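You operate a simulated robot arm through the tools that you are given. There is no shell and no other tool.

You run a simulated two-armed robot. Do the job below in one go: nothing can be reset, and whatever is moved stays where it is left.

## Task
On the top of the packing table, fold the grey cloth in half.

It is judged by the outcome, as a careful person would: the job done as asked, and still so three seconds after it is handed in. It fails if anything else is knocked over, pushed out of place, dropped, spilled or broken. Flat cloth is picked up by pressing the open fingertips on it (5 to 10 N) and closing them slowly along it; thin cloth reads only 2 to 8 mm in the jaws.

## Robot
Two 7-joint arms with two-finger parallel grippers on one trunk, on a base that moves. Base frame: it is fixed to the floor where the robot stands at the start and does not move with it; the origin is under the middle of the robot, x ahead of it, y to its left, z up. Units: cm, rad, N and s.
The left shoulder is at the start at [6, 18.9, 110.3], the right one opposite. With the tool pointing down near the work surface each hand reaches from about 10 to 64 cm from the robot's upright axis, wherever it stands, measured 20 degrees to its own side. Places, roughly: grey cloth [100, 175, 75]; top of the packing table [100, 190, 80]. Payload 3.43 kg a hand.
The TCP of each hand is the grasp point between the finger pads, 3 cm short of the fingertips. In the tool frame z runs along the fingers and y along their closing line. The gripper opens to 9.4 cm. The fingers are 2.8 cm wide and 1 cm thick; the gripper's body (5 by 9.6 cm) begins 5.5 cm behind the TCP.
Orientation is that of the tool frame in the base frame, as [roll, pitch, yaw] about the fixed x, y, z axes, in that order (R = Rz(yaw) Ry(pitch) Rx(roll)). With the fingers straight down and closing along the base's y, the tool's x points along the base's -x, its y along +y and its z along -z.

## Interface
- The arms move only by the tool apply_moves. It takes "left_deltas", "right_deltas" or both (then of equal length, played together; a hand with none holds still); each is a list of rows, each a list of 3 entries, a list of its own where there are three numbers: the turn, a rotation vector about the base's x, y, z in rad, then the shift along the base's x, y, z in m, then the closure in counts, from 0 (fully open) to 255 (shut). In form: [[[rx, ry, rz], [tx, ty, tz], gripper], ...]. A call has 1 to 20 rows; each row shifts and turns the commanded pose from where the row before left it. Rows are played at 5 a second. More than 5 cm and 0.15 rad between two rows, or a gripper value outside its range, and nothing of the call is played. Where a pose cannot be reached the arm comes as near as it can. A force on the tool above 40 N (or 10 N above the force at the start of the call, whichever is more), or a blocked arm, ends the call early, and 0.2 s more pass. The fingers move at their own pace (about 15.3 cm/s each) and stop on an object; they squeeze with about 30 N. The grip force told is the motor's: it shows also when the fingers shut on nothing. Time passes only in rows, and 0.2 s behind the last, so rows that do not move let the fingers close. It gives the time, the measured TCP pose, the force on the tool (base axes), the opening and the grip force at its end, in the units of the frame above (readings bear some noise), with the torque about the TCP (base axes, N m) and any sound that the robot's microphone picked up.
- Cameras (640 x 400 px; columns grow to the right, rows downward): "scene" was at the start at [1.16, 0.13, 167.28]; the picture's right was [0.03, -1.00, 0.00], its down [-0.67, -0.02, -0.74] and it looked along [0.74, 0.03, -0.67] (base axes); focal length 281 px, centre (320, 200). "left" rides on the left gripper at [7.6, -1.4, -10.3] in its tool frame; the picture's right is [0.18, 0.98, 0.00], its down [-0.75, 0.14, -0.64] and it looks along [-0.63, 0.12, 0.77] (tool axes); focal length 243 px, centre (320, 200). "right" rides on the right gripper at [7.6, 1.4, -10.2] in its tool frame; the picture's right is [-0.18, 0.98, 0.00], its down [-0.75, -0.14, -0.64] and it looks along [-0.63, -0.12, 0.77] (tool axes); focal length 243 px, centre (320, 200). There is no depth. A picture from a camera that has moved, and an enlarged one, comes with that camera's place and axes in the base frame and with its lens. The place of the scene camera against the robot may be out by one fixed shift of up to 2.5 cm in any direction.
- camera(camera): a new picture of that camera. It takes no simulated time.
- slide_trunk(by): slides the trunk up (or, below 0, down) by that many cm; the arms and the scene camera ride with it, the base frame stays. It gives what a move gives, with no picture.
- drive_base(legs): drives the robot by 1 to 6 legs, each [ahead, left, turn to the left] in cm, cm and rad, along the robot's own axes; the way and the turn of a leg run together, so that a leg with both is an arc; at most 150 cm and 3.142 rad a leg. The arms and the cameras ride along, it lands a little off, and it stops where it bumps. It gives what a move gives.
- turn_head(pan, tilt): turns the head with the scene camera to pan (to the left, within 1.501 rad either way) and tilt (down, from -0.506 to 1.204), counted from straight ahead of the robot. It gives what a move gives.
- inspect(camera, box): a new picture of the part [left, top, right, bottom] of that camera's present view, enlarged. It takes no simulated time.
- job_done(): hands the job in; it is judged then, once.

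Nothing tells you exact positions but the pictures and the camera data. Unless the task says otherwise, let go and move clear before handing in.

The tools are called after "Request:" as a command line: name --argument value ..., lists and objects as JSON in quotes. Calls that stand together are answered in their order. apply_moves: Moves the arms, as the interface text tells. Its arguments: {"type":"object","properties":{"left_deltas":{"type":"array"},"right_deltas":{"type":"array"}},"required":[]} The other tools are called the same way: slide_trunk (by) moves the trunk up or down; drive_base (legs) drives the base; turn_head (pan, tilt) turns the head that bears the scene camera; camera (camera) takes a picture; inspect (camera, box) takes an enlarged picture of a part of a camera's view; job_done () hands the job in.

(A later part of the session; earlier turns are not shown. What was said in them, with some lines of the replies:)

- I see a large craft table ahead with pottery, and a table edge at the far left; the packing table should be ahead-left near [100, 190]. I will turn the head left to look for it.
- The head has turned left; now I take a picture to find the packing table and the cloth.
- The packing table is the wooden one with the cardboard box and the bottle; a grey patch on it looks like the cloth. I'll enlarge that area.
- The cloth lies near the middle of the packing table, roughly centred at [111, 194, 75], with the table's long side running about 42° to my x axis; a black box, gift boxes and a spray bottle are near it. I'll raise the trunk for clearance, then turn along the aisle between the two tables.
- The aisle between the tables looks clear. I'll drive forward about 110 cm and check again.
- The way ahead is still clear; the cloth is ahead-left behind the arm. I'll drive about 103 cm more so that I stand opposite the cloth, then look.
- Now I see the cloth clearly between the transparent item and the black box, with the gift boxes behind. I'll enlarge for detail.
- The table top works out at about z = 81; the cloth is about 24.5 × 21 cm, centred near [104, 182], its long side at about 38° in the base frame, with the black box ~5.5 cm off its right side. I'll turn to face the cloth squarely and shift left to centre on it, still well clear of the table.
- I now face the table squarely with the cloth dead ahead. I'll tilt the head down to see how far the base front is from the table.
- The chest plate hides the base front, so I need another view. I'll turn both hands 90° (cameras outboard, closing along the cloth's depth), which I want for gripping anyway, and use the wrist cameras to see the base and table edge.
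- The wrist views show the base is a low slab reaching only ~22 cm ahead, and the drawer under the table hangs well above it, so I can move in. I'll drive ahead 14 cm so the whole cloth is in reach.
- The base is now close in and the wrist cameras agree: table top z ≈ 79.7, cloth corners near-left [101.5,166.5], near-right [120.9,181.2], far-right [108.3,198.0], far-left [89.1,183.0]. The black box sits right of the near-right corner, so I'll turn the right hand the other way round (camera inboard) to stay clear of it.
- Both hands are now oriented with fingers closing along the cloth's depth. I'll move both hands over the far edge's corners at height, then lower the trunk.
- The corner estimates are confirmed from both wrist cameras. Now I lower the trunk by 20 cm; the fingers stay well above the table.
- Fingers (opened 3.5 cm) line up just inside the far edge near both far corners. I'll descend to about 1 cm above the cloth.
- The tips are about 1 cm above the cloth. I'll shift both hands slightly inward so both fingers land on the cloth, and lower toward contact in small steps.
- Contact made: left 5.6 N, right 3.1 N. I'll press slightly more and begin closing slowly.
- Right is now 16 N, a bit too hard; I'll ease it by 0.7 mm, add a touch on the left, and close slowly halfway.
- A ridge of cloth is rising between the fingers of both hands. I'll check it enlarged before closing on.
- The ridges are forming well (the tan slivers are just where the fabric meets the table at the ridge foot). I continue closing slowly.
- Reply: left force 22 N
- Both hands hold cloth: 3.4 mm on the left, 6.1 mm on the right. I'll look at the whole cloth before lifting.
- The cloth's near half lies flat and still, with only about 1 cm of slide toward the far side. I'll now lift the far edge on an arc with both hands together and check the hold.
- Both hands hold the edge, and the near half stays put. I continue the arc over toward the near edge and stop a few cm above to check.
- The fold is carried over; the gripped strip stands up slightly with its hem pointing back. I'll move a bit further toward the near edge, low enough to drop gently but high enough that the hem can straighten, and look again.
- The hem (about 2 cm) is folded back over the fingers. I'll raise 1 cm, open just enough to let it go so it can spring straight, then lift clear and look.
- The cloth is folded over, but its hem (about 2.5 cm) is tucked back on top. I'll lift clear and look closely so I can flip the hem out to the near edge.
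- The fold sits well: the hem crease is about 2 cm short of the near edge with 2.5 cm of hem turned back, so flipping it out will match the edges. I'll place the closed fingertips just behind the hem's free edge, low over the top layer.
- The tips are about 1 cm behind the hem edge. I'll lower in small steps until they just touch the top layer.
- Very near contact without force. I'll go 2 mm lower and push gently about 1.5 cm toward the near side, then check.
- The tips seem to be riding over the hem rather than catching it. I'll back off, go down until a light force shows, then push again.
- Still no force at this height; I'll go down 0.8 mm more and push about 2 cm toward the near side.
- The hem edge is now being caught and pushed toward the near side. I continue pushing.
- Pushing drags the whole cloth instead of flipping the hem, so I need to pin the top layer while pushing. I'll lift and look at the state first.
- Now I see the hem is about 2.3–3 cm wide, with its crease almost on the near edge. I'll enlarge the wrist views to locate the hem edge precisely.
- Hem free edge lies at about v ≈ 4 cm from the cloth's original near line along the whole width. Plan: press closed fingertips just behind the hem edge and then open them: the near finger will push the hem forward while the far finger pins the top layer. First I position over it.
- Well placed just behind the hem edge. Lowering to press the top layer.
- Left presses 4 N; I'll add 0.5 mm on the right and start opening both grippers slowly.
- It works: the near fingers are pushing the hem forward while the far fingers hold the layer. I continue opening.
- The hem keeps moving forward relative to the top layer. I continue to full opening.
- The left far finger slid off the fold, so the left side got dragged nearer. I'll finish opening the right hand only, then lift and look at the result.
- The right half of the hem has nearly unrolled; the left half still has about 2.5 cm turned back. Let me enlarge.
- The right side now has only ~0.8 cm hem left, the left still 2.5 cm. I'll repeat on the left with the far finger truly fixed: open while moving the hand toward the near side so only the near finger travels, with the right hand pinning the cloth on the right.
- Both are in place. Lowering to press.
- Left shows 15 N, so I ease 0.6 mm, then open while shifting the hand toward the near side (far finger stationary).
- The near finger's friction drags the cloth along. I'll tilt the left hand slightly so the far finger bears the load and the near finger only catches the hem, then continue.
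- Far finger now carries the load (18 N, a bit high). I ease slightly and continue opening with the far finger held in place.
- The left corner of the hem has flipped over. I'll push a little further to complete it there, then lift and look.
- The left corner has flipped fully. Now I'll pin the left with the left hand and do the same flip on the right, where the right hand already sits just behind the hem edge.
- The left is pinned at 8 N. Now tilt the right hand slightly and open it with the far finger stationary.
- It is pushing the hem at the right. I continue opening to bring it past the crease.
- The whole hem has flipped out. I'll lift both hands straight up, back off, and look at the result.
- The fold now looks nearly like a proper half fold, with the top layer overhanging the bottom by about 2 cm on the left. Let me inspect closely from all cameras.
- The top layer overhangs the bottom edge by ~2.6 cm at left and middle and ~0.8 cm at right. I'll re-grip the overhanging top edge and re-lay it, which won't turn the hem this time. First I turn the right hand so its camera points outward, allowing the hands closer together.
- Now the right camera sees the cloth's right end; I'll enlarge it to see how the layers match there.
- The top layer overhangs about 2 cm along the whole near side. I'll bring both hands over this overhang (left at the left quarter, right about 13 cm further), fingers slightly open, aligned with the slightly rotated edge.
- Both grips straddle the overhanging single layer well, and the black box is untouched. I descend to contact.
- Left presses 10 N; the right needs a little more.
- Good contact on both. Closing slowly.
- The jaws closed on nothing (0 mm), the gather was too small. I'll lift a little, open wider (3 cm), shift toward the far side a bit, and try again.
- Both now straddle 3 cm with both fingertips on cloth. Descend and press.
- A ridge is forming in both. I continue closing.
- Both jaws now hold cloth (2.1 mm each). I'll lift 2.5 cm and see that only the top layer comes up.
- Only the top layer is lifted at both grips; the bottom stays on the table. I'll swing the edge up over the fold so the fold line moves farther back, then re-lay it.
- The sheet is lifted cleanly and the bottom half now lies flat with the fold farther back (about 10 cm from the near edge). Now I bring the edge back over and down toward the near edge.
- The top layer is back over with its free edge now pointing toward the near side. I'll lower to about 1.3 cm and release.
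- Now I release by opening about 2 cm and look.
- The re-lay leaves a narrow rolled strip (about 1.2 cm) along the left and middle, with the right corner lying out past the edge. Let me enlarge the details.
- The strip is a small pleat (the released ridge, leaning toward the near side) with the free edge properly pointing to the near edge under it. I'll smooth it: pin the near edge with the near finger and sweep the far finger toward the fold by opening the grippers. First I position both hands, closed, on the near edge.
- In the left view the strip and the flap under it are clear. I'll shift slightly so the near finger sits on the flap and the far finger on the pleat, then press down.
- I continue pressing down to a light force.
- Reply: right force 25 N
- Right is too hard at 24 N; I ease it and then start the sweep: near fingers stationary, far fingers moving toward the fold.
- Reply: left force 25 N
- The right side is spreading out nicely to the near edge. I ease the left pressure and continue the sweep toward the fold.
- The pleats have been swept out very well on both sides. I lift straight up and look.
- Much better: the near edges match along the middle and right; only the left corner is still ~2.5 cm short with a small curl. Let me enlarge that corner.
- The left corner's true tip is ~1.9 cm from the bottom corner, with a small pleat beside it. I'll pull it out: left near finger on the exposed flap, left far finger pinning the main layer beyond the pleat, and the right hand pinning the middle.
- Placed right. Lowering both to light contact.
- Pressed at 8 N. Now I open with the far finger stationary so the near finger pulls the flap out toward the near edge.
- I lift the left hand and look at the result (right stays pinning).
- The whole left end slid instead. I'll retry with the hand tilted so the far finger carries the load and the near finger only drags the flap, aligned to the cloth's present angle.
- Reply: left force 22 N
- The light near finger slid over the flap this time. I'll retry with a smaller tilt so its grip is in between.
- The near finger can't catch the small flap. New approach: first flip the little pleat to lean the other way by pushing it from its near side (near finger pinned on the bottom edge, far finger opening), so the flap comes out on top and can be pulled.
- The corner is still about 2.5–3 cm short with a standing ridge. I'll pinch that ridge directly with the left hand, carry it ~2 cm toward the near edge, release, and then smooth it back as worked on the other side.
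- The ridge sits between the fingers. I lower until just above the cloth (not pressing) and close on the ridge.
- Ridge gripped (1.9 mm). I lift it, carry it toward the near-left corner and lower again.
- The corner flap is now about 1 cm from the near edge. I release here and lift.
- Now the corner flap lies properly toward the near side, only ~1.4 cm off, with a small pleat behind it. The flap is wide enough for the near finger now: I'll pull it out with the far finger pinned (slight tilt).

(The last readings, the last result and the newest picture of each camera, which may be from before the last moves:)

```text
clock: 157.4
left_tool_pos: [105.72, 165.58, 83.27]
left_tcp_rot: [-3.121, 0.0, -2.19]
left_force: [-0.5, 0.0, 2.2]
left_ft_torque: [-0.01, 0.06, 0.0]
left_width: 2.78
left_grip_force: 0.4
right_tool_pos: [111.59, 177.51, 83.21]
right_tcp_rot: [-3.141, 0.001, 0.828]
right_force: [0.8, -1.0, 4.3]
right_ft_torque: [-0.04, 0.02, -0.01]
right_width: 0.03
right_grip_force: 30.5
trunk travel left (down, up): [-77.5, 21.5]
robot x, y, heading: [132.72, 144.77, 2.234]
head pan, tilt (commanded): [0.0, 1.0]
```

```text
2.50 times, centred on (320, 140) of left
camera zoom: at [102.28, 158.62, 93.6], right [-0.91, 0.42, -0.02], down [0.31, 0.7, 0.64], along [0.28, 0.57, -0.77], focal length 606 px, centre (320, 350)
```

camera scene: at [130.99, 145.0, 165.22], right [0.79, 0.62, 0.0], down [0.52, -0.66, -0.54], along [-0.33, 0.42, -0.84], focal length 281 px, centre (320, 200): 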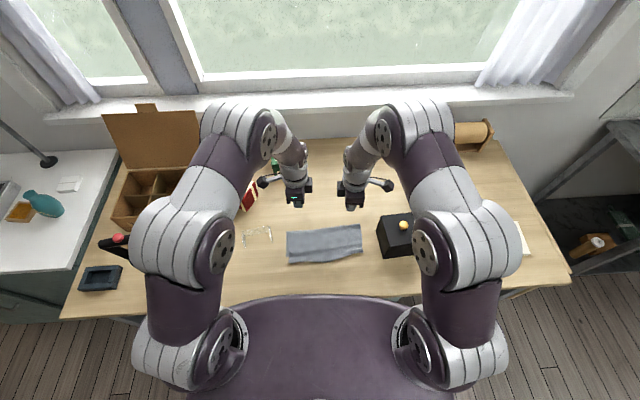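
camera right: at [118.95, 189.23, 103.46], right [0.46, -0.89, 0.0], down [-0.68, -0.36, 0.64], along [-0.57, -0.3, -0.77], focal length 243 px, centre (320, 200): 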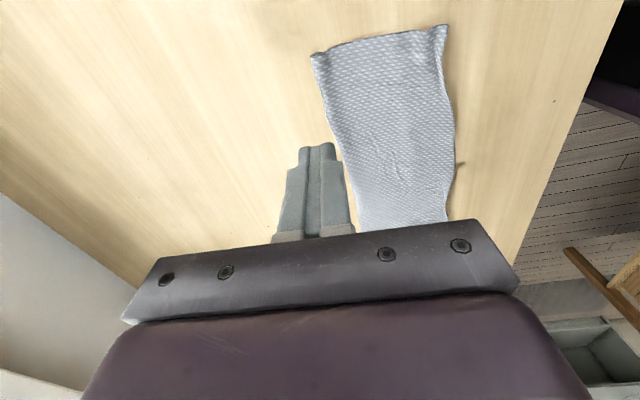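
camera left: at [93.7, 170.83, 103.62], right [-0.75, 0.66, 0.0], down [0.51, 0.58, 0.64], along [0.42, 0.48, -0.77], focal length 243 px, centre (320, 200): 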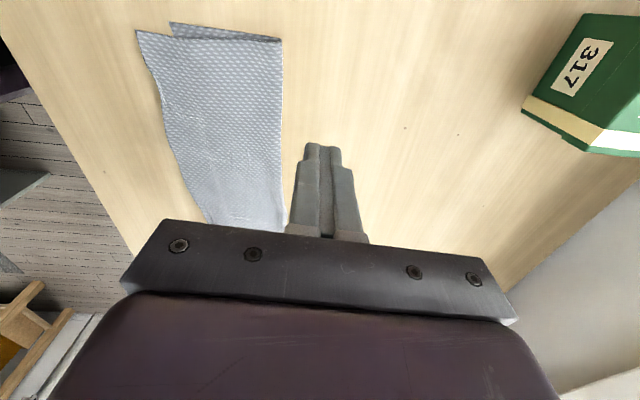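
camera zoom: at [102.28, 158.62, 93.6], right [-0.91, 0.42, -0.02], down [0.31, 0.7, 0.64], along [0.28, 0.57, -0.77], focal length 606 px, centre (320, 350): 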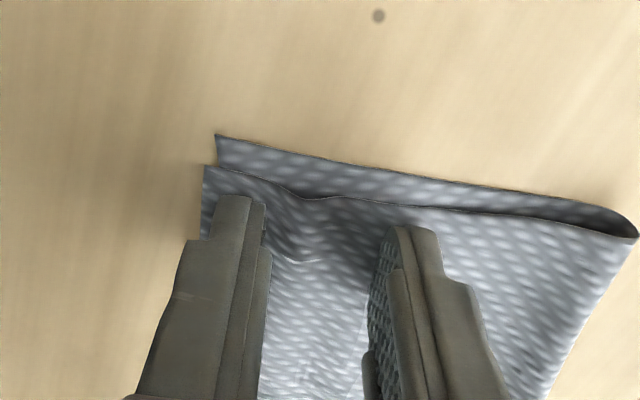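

The pleat opened and the top-left corner now lies right over the bottom-left corner. I lift both hands straight up and look at everything.

Request:
apply_moves --left_deltas '[[[0, 0, 0], [0, 0, 0.01], 180], [[0, 0, 0], [0, 0, 0.03], 180], [[0, 0, 0], [0, 0, 0.04], 180], [[0, 0, 0], [-0.03, 0.022, 0.02], 220], [[0.0116, 0.0163, 0], [-0.03, 0.022, 0.01], 255], [[0, 0, 0], [-0.02, 0.015, 0], 255], [[0, 0, 0], [0, 0, 0], 255]]' --right_deltas '[[[0, 0, 0], [0, 0, 0.01], 255], [[0, 0, 0], [0, 0, 0.03], 255], [[0, 0, 0], [0, 0, 0.04], 255], [[0, 0, 0], [-0.022, 0.022, 0.02], 255], [[0, 0, 0], [-0.022, 0.022, 0.01], 255], [[0, 0, 0], [-0.022, 0.022, 0], 255], [[0, 0, 0], [0, 0, 0], 255]]'

Request:
inspect --camera "scene" --box '[270, 200, 380, 270]'

Request:
inspect --camera "left" --box '[60, 0, 380, 200]'

Request:
inspect --camera "right" --box '[260, 0, 580, 200]'

```text
clock: 159.0
left_tool_pos: [97.99, 171.34, 94.19]
left_tcp_rot: [-3.14, 0.001, -2.191]
left_force: [0.5, -0.4, 0.1]
left_ft_torque: [0.02, 0.0, 0.0]
left_width: 0.0
left_grip_force: 30.3
right_tool_pos: [104.94, 184.35, 94.13]
right_tcp_rot: [-3.141, -0.001, 0.828]
right_force: [0.5, -0.3, -0.3]
right_ft_torque: [0.0, 0.02, 0.02]
right_width: 0.0
right_grip_force: 29.9
trunk travel left (down, up): [-77.5, 21.5]
robot x, y, heading: [132.72, 144.32, 2.237]
head pan, tilt (commanded): [0.0, 1.0]
```

```text
5.71 times, centred on (325, 235) of scene
camera zoom: at [131.04, 144.93, 165.22], right [0.79, 0.62, 0.0], down [0.52, -0.66, -0.54], along [-0.33, 0.42, -0.84], focal length 1604 px, centre (291, 0)
```

zoom: 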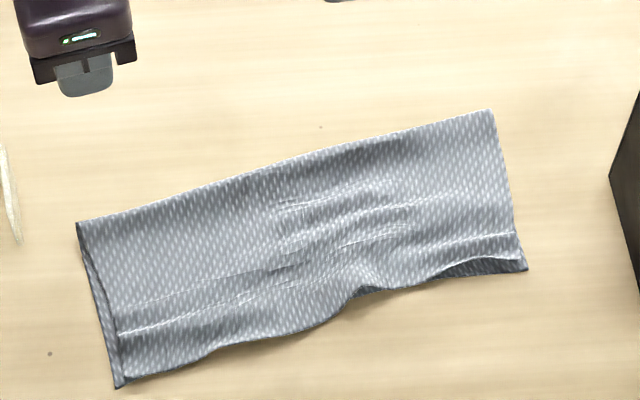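

```text
2.00 times, centred on (220, 100) of left
camera zoom: at [94.53, 164.29, 104.62], right [-0.91, 0.42, 0.0], down [0.32, 0.7, 0.64], along [0.27, 0.58, -0.77], focal length 485 px, centre (520, 400)
```

zoom: 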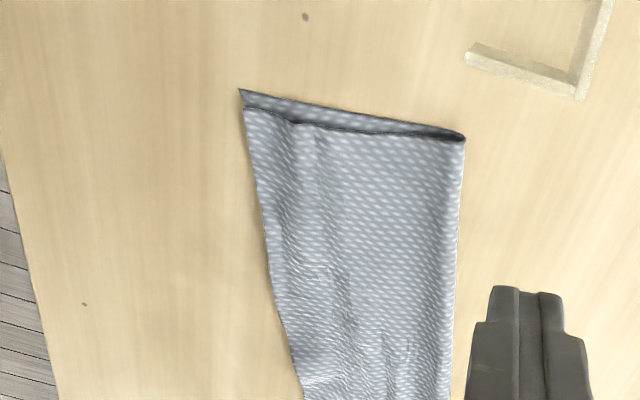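

```text
2.00 times, centred on (420, 100) of right
camera zoom: at [111.04, 188.9, 104.4], right [0.6, -0.8, 0.0], down [-0.61, -0.46, 0.64], along [-0.51, -0.38, -0.77], focal length 485 px, centre (120, 400)
```

zoom: 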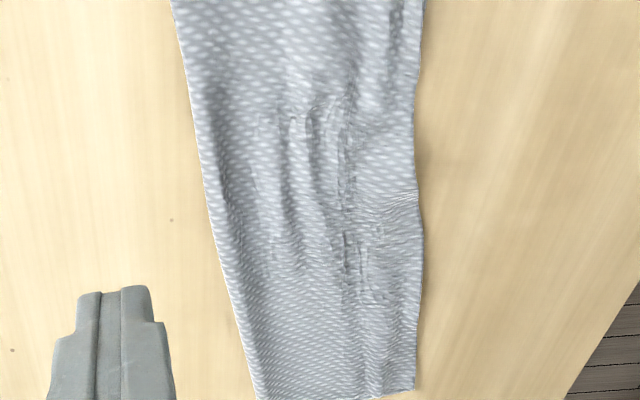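

The cloth is now folded in half with edges matching to within about a centimetre all along. I'll raise the hands well clear and check the whole table.

Request:
slide_trunk --by 18

Request:
camera --camera "scene"

Request:
inspect --camera "scene" --box '[220, 150, 430, 280]'

```text
clock: 161.0
left_tool_pos: [97.89, 171.3, 112.24]
left_tcp_rot: [-3.141, -0.001, -2.19]
left_force: [-0.5, -0.6, -0.3]
left_ft_torque: [-0.05, -0.02, -0.03]
left_width: 0.01
left_grip_force: 30.2
right_tool_pos: [104.9, 184.27, 112.18]
right_tcp_rot: [3.141, 0.0, 0.828]
right_force: [-0.5, -0.2, 0.5]
right_ft_torque: [0.05, -0.03, 0.02]
right_width: 0.0
right_grip_force: 30.0
trunk travel left (down, up): [-95.5, 3.5]
robot x, y, heading: [132.7, 144.47, 2.237]
head pan, tilt (commanded): [0.0, 1.0]
```

```text
taken
camera scene: at [130.97, 145.01, 183.21], right [0.79, 0.62, 0.0], down [0.52, -0.66, -0.54], along [-0.33, 0.42, -0.84], focal length 281 px, centre (320, 200)
```

scene: 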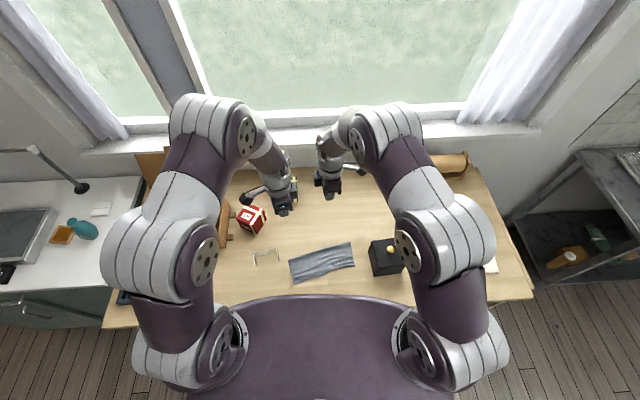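

```text
3.05 times, centred on (325, 215) of scene
camera zoom: at [130.97, 145.01, 183.21], right [0.79, 0.62, 0.0], down [0.52, -0.66, -0.54], along [-0.33, 0.42, -0.84], focal length 856 px, centre (305, 154)
```

zoom: 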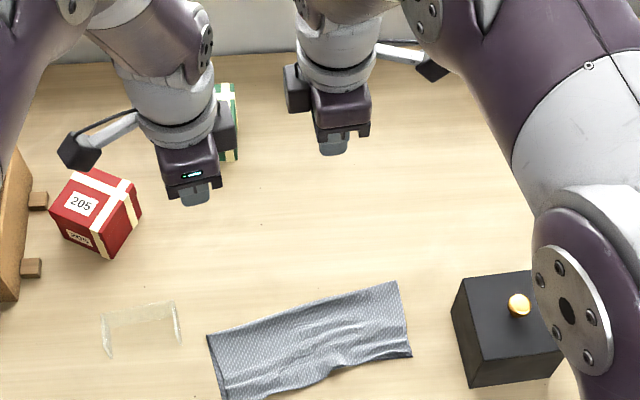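

All other objects stand where they were. One last close look at the settled cloth.

Request:
inspect --camera "scene" --box '[280, 235, 370, 290]'

```text
7.11 times, centred on (325, 262) of scene
camera zoom: at [130.97, 145.01, 183.21], right [0.79, 0.62, 0.0], down [0.52, -0.66, -0.54], along [-0.33, 0.42, -0.84], focal length 1996 px, centre (284, -244)
```

zoom: 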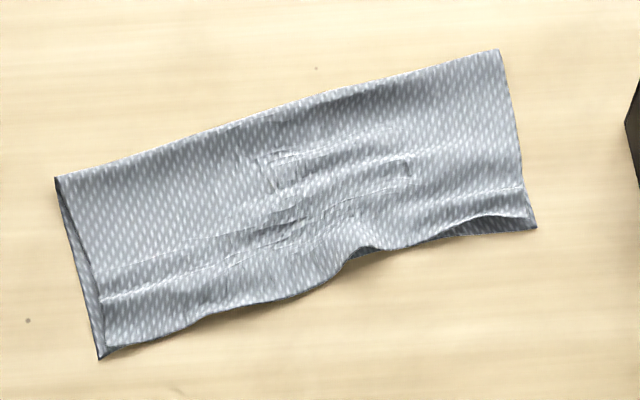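

The cloth lies folded in half on the packing table. Its edges and corners meet within about a centimetre, both grippers are empty and raised well clear, and nothing else has been disturbed. I hand the job in.

Request:
job_done

```text
The job is handed in.
```

The grey cloth is folded in half on the packing table. Its free edges and corners meet to within about 1 cm, and I've handed the job in.

- **Cloth:** It has a few small wrinkles. At the right end the top layer stops about 1 cm short of the bottom edge. The folded cloth ended a few centimetres nearer the front of the table and turned roughly 10 to 15 degrees from where it lay at the start.
- **How it went:** The first fold left a strip of the edge tucked back on top. I flipped that strip out, then gripped and re-laid the top layer, and finally smoothed it.
- **Other objects:** In the last pictures, the black box, the gift boxes, the clear bracket and the other items in view looked to be where they started. The spray bottle was hidden behind the left arm in that last view, but I never worked near it.
- **Robot:** Both grippers are empty and raised well above the table.
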